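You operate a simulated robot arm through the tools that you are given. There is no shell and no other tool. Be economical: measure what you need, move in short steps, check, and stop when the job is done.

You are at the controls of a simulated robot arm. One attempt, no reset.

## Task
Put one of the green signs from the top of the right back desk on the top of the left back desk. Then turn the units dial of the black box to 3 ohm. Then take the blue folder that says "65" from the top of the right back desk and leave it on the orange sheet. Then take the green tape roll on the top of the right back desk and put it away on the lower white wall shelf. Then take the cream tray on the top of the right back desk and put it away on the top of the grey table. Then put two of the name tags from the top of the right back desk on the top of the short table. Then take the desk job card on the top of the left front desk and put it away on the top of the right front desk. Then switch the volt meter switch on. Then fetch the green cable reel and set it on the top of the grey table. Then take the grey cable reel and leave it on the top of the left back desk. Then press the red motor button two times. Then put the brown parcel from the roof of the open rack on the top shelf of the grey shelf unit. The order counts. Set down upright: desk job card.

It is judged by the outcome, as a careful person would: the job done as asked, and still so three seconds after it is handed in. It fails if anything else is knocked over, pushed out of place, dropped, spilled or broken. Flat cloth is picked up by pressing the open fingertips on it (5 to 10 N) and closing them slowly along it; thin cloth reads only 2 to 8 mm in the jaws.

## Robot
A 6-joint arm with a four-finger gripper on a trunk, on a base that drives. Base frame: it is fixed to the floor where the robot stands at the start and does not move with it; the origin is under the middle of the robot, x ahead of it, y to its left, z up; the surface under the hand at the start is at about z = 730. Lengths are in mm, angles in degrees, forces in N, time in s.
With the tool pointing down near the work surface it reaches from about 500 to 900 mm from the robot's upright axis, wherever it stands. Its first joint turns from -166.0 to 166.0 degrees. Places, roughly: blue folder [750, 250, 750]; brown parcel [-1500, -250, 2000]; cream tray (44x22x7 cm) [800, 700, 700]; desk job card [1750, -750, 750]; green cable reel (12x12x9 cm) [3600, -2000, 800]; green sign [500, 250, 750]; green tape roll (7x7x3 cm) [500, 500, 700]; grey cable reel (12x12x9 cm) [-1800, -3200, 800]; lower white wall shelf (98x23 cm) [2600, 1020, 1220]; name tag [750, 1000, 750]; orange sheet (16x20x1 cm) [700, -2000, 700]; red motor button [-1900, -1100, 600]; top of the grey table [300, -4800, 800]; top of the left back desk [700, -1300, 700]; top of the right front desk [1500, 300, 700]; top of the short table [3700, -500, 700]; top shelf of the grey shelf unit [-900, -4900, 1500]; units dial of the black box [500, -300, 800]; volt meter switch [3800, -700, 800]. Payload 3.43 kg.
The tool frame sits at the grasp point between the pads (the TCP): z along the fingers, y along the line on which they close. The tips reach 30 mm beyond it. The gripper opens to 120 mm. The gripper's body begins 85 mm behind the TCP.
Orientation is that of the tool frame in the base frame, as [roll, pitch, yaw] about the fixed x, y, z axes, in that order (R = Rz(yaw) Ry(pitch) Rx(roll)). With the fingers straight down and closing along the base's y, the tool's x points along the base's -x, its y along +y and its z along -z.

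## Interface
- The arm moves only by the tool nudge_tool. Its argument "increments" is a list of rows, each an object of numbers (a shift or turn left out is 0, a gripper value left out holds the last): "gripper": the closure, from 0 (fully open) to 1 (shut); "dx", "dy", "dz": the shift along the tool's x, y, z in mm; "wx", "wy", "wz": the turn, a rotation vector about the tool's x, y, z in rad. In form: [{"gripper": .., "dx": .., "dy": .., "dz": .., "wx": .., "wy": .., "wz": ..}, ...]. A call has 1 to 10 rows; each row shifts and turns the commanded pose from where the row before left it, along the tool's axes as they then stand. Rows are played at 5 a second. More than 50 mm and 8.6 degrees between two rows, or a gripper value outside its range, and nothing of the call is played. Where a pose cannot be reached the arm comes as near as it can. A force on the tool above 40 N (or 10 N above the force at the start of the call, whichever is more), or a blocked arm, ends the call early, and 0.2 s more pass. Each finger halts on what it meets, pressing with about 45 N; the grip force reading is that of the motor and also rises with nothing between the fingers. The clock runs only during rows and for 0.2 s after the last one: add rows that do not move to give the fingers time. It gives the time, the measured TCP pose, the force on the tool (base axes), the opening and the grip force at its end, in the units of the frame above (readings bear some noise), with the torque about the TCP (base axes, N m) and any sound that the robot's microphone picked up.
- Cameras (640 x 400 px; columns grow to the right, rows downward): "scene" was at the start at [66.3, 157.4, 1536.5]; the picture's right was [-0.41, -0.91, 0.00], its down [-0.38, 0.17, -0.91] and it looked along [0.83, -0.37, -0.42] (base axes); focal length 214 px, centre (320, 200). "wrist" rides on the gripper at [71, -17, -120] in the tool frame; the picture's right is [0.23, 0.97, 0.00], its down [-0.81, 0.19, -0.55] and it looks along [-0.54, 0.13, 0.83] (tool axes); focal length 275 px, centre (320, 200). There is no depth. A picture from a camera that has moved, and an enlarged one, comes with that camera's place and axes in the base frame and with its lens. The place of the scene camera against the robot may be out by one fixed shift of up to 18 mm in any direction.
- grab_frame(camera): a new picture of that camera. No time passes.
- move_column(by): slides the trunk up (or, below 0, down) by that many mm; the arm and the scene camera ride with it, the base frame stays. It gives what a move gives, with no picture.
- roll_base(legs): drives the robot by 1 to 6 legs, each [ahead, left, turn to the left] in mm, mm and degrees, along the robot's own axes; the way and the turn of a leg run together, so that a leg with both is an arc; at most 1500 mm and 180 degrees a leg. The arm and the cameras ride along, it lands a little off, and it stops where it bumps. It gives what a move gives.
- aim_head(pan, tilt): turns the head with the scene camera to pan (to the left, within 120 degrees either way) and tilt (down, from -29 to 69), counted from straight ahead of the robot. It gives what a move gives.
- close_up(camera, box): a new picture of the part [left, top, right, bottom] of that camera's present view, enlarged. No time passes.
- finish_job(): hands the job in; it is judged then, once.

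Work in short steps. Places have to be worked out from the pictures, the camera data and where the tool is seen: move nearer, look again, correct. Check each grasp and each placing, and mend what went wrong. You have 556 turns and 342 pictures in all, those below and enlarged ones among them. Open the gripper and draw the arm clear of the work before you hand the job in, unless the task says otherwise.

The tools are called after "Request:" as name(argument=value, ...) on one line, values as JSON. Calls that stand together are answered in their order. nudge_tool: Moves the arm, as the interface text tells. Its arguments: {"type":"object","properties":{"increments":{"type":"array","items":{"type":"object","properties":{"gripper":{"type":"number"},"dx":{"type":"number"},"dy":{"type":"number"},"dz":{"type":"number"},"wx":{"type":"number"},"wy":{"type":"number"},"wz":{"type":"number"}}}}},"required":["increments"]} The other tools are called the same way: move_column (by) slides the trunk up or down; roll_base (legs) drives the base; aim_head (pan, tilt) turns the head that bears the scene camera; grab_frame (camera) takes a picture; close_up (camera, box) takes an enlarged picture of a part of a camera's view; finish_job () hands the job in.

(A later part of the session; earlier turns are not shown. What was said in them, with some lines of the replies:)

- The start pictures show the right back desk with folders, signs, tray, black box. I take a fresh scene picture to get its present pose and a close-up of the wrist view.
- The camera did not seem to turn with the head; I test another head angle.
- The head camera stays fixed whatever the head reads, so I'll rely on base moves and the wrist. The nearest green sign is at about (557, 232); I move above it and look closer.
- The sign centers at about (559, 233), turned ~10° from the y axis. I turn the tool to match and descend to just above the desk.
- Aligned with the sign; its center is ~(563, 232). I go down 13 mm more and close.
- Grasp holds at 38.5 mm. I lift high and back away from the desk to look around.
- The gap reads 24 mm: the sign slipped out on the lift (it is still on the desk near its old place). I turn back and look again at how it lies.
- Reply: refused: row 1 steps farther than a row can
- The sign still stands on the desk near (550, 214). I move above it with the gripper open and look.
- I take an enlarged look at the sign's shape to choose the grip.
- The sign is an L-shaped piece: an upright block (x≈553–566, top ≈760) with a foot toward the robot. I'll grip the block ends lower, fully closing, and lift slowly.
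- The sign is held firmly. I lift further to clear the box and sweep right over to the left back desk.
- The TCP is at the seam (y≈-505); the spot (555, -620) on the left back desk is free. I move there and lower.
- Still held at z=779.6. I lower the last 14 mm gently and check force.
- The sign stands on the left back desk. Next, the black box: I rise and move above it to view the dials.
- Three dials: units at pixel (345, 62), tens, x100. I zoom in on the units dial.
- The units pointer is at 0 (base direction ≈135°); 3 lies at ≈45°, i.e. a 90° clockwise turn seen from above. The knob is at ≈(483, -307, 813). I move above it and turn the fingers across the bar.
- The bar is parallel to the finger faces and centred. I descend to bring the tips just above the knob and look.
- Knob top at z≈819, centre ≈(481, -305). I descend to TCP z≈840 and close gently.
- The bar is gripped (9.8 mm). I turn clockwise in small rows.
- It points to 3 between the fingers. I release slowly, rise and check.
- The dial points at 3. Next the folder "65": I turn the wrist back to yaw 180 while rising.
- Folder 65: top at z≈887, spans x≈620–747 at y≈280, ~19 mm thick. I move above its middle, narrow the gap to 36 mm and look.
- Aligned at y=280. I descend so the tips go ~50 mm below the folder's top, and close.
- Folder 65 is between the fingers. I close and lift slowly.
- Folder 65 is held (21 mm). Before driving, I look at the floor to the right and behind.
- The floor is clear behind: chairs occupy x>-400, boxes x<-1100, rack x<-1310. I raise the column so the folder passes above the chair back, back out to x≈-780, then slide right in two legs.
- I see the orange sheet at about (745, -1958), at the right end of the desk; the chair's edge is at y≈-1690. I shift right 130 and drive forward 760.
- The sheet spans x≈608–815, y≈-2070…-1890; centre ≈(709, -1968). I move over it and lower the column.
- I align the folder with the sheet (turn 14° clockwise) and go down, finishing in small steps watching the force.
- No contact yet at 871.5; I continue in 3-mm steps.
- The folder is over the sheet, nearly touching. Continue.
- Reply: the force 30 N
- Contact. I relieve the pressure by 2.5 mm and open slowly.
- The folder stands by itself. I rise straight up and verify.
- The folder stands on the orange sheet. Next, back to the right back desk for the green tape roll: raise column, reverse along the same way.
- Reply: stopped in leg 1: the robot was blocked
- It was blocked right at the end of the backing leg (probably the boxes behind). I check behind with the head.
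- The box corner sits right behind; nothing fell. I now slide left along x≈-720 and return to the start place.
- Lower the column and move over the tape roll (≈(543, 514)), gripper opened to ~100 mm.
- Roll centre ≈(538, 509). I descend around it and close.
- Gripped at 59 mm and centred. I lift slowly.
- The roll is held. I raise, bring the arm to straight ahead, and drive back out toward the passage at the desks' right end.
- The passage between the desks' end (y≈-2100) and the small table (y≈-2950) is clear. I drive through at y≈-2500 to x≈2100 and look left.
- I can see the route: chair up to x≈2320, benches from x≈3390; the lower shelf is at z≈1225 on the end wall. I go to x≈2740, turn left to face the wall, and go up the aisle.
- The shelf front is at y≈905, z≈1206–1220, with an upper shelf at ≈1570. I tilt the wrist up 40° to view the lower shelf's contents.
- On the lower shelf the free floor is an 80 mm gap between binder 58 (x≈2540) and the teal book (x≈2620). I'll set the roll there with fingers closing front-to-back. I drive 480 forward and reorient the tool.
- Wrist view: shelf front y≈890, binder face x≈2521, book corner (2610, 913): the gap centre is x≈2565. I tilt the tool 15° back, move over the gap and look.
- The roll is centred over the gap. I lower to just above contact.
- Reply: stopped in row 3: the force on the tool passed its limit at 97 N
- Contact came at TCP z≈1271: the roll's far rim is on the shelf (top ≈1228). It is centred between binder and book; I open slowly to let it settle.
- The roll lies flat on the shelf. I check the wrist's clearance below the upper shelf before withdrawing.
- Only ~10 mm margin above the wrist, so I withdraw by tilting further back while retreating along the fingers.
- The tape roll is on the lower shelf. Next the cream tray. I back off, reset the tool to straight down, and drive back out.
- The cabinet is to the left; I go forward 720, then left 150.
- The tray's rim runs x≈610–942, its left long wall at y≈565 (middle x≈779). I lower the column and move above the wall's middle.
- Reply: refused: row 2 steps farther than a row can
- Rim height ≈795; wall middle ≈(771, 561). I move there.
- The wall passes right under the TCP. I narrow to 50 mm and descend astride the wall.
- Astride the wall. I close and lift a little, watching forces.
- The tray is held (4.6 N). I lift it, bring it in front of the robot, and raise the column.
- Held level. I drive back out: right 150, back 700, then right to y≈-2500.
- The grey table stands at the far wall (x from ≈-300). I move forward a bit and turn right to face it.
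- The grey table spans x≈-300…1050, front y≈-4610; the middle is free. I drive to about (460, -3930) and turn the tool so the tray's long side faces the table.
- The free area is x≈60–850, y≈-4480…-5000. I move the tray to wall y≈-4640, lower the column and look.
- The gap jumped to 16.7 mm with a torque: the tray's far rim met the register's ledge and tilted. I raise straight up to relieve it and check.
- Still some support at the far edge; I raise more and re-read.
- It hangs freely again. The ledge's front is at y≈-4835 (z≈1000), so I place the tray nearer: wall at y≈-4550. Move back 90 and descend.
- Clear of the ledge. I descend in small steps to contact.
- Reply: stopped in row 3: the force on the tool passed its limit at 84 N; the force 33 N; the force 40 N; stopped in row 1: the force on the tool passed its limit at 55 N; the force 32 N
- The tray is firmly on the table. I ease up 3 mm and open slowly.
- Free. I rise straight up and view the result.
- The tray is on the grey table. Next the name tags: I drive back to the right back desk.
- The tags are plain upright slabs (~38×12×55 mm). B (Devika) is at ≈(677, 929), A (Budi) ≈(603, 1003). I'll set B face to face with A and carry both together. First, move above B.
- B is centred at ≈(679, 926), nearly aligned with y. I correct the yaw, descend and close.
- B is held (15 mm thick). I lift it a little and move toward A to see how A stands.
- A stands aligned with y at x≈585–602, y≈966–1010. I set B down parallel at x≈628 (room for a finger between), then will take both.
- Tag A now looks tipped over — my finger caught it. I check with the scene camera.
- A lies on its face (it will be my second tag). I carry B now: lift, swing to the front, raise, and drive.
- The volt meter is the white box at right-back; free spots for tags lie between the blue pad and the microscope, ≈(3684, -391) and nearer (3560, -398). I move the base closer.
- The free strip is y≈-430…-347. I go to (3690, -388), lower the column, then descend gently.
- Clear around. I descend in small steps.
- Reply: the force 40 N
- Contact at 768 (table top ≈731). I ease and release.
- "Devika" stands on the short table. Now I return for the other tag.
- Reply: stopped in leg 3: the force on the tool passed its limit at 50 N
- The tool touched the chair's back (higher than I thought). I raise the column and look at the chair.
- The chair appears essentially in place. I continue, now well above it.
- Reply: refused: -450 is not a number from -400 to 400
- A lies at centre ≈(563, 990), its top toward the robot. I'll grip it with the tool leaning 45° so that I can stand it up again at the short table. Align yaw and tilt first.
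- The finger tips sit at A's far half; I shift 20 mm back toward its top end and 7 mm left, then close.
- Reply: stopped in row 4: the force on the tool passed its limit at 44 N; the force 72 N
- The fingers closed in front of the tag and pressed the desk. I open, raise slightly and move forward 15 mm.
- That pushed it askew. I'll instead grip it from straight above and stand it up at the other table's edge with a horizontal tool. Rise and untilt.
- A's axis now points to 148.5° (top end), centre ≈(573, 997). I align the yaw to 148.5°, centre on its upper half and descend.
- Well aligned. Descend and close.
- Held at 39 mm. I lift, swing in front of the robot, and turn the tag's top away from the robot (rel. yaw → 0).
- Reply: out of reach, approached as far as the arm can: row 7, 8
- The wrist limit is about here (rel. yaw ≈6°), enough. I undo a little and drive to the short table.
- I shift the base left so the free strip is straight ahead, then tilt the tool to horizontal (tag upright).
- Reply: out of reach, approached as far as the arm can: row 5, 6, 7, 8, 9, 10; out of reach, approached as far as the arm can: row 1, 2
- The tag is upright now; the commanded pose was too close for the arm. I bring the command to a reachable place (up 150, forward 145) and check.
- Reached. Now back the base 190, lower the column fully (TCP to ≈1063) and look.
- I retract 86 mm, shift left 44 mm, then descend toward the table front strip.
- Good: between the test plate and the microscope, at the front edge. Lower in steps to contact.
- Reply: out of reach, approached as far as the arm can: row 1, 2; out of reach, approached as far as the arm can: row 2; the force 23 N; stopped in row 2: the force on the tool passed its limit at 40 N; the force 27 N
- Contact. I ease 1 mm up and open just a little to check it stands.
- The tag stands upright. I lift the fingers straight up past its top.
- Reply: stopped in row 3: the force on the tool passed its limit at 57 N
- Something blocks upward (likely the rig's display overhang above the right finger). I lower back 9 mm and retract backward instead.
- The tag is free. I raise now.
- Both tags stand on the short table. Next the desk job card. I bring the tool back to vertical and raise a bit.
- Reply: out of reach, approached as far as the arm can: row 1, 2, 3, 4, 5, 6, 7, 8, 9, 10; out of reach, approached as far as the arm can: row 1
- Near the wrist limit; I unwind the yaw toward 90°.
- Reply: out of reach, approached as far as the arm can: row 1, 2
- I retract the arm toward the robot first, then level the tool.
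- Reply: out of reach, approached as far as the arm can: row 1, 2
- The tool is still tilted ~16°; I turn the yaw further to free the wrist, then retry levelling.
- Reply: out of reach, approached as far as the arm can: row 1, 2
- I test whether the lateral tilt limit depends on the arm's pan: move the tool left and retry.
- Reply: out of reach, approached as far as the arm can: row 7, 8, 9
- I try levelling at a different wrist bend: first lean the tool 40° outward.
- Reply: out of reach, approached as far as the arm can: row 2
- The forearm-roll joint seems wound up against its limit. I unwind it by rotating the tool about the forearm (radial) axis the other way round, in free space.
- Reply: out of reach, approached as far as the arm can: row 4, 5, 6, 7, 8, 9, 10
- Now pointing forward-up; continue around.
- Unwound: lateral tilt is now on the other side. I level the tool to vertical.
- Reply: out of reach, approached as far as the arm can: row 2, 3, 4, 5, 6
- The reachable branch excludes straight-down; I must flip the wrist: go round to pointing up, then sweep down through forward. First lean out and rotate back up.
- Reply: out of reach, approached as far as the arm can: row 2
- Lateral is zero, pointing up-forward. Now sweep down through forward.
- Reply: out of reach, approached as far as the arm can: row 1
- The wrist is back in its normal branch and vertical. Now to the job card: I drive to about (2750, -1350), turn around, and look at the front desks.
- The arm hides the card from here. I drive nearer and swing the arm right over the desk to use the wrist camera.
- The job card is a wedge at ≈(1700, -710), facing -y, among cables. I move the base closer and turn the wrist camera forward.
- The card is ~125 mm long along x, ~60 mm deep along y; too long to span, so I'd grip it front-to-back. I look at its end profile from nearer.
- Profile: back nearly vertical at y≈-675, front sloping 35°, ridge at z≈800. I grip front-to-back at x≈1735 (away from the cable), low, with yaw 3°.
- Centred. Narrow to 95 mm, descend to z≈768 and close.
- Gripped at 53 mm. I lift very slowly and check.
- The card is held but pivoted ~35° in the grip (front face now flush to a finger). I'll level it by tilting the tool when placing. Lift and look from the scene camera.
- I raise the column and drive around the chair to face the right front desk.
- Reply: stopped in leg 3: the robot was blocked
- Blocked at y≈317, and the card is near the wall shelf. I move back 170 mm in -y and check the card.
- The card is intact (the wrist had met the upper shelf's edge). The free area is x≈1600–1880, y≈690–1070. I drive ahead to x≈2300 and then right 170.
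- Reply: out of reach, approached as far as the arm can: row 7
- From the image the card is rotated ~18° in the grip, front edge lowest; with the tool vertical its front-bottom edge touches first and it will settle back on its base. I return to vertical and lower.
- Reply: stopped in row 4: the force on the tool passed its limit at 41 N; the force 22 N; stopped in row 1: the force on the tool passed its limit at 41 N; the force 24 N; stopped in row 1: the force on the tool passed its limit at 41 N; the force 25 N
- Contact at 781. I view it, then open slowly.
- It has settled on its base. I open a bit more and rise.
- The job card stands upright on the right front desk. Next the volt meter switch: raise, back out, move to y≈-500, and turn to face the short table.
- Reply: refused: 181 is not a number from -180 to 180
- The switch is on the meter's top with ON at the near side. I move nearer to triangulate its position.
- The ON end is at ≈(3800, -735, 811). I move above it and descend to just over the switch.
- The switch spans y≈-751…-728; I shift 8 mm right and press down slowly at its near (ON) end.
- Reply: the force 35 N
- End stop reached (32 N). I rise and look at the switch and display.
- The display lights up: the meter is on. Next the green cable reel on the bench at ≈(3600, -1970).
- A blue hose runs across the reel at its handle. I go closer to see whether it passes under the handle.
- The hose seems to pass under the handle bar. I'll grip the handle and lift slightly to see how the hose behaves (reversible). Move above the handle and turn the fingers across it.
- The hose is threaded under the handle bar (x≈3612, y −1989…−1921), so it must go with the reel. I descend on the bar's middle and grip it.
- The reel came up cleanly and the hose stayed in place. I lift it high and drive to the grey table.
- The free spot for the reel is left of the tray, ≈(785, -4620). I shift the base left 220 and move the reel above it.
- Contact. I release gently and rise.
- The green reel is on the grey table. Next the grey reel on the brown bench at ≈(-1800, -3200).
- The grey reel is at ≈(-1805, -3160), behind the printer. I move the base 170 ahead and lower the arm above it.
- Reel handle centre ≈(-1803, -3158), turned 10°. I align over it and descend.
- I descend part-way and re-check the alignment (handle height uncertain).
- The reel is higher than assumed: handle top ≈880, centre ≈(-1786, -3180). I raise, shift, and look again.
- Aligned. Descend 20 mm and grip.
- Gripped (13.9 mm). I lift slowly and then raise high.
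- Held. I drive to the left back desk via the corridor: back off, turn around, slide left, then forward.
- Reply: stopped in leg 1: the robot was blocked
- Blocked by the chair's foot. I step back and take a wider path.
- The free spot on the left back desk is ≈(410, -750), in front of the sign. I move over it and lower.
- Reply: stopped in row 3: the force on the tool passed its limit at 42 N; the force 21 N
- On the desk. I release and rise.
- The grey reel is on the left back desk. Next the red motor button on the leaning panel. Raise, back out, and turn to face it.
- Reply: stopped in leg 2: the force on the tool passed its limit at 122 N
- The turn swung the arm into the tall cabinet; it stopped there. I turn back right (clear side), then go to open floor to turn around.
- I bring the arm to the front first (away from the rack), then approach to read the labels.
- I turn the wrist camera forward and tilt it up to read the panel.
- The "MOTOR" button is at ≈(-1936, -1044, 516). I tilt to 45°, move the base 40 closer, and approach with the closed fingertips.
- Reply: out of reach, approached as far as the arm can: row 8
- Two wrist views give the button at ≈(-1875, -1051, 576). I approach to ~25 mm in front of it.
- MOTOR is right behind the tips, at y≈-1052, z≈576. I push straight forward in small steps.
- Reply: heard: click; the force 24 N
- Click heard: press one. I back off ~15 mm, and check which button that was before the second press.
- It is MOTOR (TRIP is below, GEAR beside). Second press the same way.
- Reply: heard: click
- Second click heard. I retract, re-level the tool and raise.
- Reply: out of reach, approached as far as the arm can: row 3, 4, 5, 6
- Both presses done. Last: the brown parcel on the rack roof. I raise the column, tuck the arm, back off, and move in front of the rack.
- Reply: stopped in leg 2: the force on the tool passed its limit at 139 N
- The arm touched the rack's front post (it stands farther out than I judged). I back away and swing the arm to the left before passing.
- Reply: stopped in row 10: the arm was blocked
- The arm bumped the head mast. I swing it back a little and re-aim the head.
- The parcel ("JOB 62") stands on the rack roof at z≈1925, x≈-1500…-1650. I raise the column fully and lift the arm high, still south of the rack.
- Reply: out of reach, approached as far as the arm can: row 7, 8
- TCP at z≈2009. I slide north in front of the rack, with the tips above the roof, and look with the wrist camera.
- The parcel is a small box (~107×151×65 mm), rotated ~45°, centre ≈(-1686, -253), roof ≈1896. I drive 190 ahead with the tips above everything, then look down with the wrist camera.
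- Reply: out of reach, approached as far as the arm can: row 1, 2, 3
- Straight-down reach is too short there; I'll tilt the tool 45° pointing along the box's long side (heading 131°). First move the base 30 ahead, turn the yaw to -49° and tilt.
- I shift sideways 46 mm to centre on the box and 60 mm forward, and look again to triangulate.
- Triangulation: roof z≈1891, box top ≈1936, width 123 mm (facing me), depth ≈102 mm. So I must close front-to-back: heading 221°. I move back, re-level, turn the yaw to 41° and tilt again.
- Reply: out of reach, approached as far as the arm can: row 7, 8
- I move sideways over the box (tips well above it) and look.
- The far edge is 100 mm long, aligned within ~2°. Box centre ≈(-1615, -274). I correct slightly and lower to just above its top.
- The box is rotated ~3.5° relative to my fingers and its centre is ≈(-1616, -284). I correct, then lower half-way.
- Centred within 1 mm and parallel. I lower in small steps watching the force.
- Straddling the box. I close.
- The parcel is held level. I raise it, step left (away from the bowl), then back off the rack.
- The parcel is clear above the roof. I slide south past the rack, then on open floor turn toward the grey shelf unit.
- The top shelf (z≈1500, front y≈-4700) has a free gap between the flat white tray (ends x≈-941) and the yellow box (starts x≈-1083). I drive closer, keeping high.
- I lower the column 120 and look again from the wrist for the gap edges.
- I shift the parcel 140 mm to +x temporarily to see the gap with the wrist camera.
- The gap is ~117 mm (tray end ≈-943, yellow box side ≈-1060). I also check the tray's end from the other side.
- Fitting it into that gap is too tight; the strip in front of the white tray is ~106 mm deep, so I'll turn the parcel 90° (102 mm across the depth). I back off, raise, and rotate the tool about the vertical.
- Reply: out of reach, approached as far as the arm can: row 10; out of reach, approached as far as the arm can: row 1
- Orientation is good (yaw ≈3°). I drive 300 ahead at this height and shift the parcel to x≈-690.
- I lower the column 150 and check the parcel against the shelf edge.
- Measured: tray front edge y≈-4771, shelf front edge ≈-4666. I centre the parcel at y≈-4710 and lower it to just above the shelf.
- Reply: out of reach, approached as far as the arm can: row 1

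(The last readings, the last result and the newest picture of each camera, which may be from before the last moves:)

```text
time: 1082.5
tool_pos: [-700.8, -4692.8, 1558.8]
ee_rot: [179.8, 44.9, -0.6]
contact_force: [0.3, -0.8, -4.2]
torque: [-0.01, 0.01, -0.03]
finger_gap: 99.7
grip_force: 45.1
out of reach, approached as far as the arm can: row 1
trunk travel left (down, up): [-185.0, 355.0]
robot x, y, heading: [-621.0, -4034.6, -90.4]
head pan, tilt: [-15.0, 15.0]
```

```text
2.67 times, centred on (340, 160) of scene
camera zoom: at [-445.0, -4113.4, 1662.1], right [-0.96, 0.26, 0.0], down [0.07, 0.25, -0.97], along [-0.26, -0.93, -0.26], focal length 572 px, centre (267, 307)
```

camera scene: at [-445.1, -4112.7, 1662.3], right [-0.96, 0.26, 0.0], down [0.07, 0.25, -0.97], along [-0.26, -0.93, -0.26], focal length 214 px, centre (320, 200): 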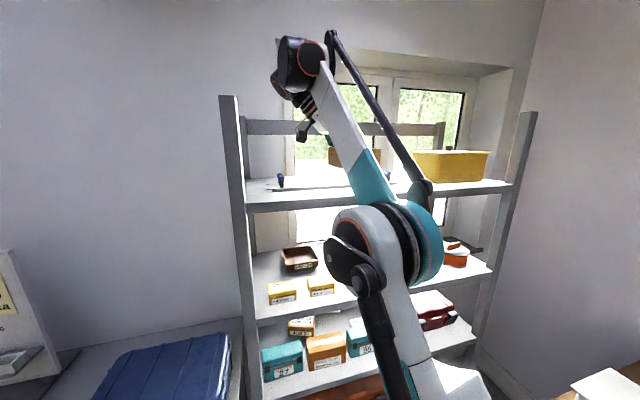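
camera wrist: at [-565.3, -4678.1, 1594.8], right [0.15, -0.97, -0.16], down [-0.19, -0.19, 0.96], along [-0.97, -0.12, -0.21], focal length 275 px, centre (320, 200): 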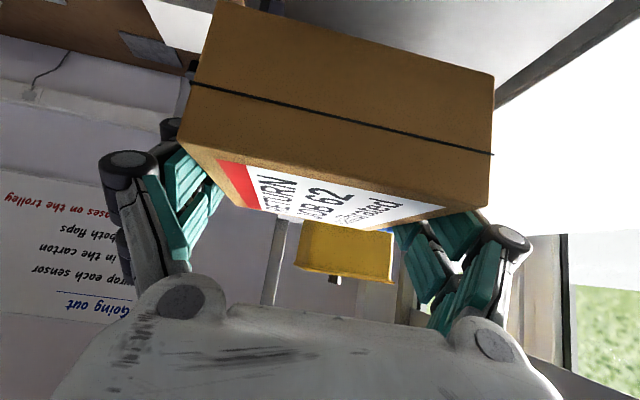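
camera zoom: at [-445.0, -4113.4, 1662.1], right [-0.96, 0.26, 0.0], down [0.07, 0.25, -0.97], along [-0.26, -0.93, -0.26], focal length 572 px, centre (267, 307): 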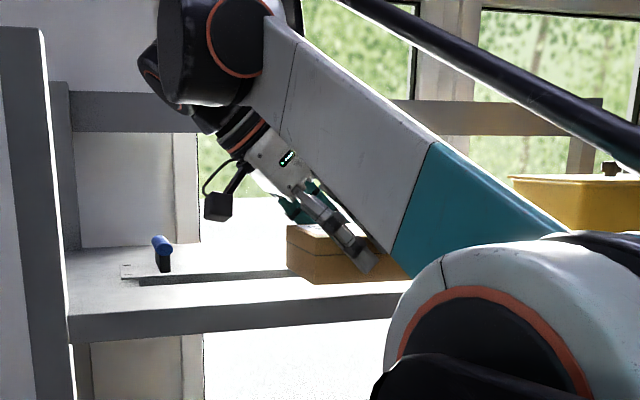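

The arm is at its reach limit in y; I move the base 18 mm ahead instead, then lower in steps.

Request:
roll_base(legs=[[20, 0, 0]])

Request:
nudge_tool(increments=[{"dx": 4, "dz": 4}, {"dx": 3, "dz": 3}, {}])

Request:
grab_frame(camera="wrist")

```text
time: 1083.3
tool_pos: [-702.7, -4715.4, 1558.5]
ee_rot: [179.9, 44.8, -0.7]
contact_force: [-0.2, -1.3, -4.5]
torque: [0.05, -0.01, -0.08]
finger_gap: 99.6
grip_force: 44.6
trunk travel left (down, up): [-185.0, 355.0]
robot x, y, heading: [-621.1, -4056.6, -90.6]
head pan, tilt: [-15.0, 15.0]
```

```text
time: 1084.1
tool_pos: [-701.8, -4713.9, 1548.7]
ee_rot: [179.8, 44.8, -0.7]
contact_force: [0.7, -0.1, -4.3]
torque: [0.02, -0.01, -0.02]
finger_gap: 99.5
grip_force: 44.7
trunk travel left (down, up): [-185.0, 355.0]
robot x, y, heading: [-622.7, -4052.4, -90.5]
head pan, tilt: [-15.0, 15.0]
```

```text
89 pictures are left
camera wrist: at [-566.4, -4698.5, 1585.1], right [0.15, -0.98, -0.16], down [-0.19, -0.19, 0.96], along [-0.97, -0.12, -0.21], focal length 275 px, centre (320, 200)
```

wrist: 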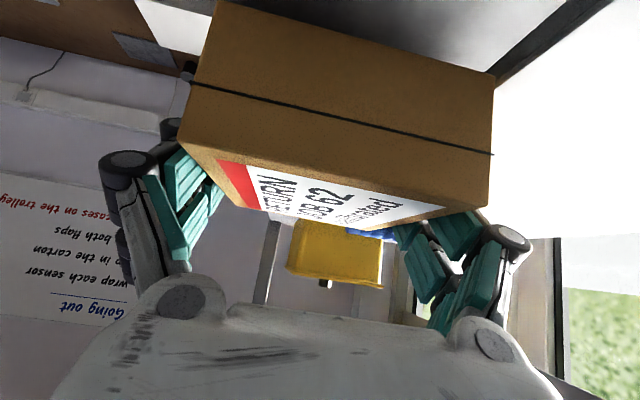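

Request:
nudge_tool(increments=[{"dx": 2, "dz": 2}, {"dx": 1.5, "dz": 1.5}, {}])

Request:
nudge_tool(increments=[{"dx": 1.5, "dz": 1.5}, {"dx": 1.5, "dz": 1.5}, {}])

Request:
nudge_tool(increments=[{"dx": 1.5, "dz": 1.5}, {"dx": 1, "dz": 1}, {}])

```text
time: 1084.9
tool_pos: [-702.7, -4714.2, 1544.6]
ee_rot: [179.8, 44.8, -0.7]
contact_force: [-0.6, -0.6, -3.2]
torque: [0.01, -0.01, -0.03]
finger_gap: 99.6
grip_force: 45.2
trunk travel left (down, up): [-185.0, 355.0]
robot x, y, heading: [-622.6, -4059.8, -90.4]
head pan, tilt: [-15.0, 15.0]
```

```text
time: 1085.8
tool_pos: [-703.7, -4712.7, 1541.1]
ee_rot: [179.5, 45.1, -0.7]
contact_force: [3.8, -3.3, 16.1]
torque: [-0.4, -0.58, -0.17]
finger_gap: 99.8
grip_force: 45.2
trunk travel left (down, up): [-185.0, 355.0]
robot x, y, heading: [-621.6, -4059.1, -90.3]
head pan, tilt: [-15.0, 15.0]
stopped in row 3: the force on the tool passed its limit at 42 N (the readings are from after the stop); the commanded pose is now the measured one
```

```text
time: 1086.3
tool_pos: [-703.0, -4713.7, 1541.1]
ee_rot: [179.3, 45.4, -0.8]
contact_force: [4.6, 0.4, 16.5]
torque: [-0.55, -0.51, -0.07]
finger_gap: 99.9
grip_force: 44.9
trunk travel left (down, up): [-185.0, 355.0]
robot x, y, heading: [-623.4, -4056.5, -90.4]
head pan, tilt: [-15.0, 15.0]
stopped in row 2: the force on the tool passed its limit at 44 N (the readings are from after the stop); the commanded pose is now the measured one
```

Contact at z≈1541. I ease off and open slowly.

Request:
nudge_tool(increments=[{"dx": -0.8, "dz": -0.8}, {"gripper": 0.15}, {"gripper": 0.12}, {"gripper": 0.09}, {"gripper": 0.06}, {}])

Request:
grab_frame(camera="wrist")

Request:
close_up(camera="scene", box=[220, 90, 460, 230])

```text
time: 1087.7
tool_pos: [-703.4, -4713.3, 1540.8]
ee_rot: [179.5, 45.3, -0.7]
contact_force: [0.2, 0.2, -0.5]
torque: [0.01, 0.02, -0.05]
finger_gap: 112.7
grip_force: 0.0
trunk travel left (down, up): [-185.0, 355.0]
robot x, y, heading: [-620.6, -4056.4, -90.3]
head pan, tilt: [-15.0, 15.0]
```

```text
88 pictures are left
camera wrist: at [-567.5, -4698.2, 1575.7], right [0.16, -0.98, -0.16], down [-0.18, -0.18, 0.97], along [-0.97, -0.12, -0.2], focal length 275 px, centre (320, 200)
```

wrist: 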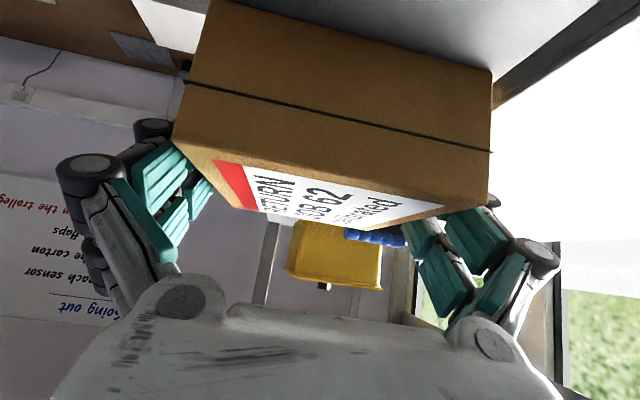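

```text
2.67 times, centred on (340, 160) of scene
camera zoom: at [-445.1, -4132.9, 1662.2], right [-0.96, 0.27, 0.0], down [0.07, 0.25, -0.97], along [-0.26, -0.93, -0.26], focal length 572 px, centre (267, 307)
```

zoom: 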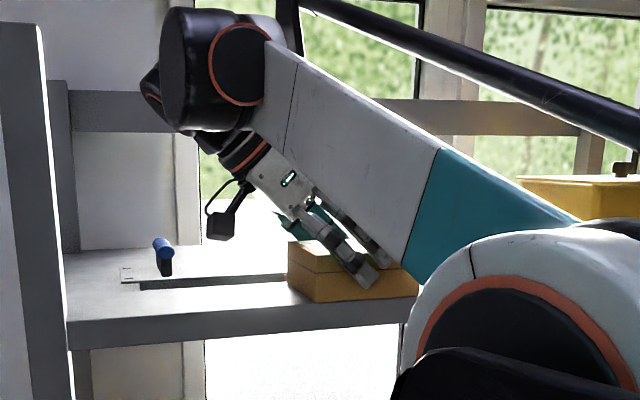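

The parcel rests on the shelf. I withdraw straight up.

Request:
nudge_tool(increments=[{"gripper": 0.0}, {"dx": -5, "dz": -5}, {"dx": -12, "dz": -12}, {"dx": -25, "dz": -25}, {"dx": -32, "dz": -32}, {"dx": -32, "dz": -32}, {}])

Request:
roll_base(legs=[[-350, 0, 0]])

Request:
grab_frame(camera="scene")

Request:
close_up(camera="scene", box=[220, 110, 460, 230])

```text
time: 1089.3
tool_pos: [-707.7, -4685.0, 1643.5]
ee_rot: [179.4, 45.1, -0.8]
contact_force: [-0.2, 1.2, 0.9]
torque: [-0.07, 0.01, 0.07]
finger_gap: 120.1
grip_force: 0.1
out of reach, approached as far as the arm can: row 5, 6
trunk travel left (down, up): [-185.0, 355.0]
robot x, y, heading: [-625.5, -4056.4, -90.2]
head pan, tilt: [-15.0, 15.0]
```

```text
time: 1091.5
tool_pos: [-704.5, -4342.6, 1643.0]
ee_rot: [179.4, 45.3, -0.7]
contact_force: [0.4, 0.2, -0.6]
torque: [-0.03, 0.0, 0.04]
finger_gap: 119.9
grip_force: 0.1
trunk travel left (down, up): [-185.0, 355.0]
robot x, y, heading: [-617.6, -3710.7, -90.1]
head pan, tilt: [-15.0, 15.0]
```

```text
86 pictures are left
camera scene: at [-442.9, -3787.4, 1662.2], right [-0.96, 0.26, 0.0], down [0.07, 0.25, -0.97], along [-0.26, -0.93, -0.26], focal length 214 px, centre (320, 200)
```

scene: 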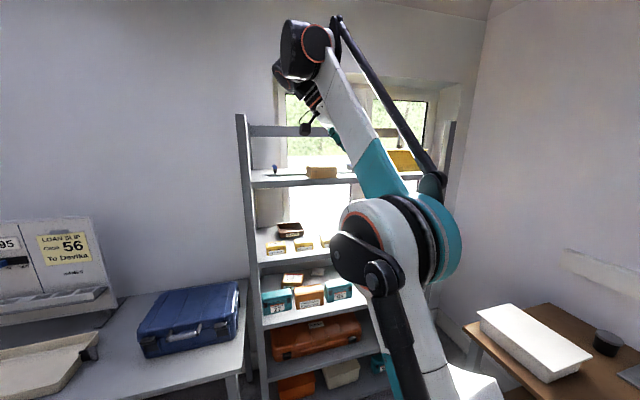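

```text
2.67 times, centred on (340, 170) of scene
camera zoom: at [-442.9, -3787.4, 1662.2], right [-0.96, 0.26, 0.0], down [0.07, 0.25, -0.97], along [-0.26, -0.93, -0.26], focal length 572 px, centre (267, 280)
```

zoom: 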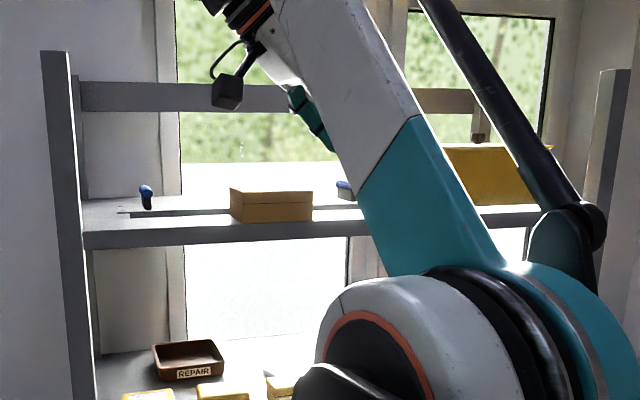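

All twelve jobs are done and the arm is clear with the gripper open; I hand the job in.

Request:
finish_job()

```text
The job is handed in.
```

All twelve steps were carried out in order and the job is handed in. The arm is clear and the gripper is open. I took a closing picture after each placing or setting except the motor button.

- **Where things ended up:** the job card stands upright on the right front desk. The "65" folder stands on the orange sheet. The units dial points to 3 ohm. The meter display lit after I switched it on. The motor button clicked twice. The parcel is near the front edge of the top shelf.
- **Dropped or knocked over on the way:** the green sign slipped from the grip once before I placed it. The name tag "Budi" was knocked over; I stood it up again on the short table.
- **Bumps:** I touched several other objects while moving:
  - the office chairs (twice) and a cardboard box
  - the tall cabinet and the open rack
  - the loan register ledge, which the cream tray caught
  - the gap rig on the short table
  - the wall shelves

  None of them looked out of place in the pictures I took of them, but I did not measure, so a chair or box may have shifted slightly.
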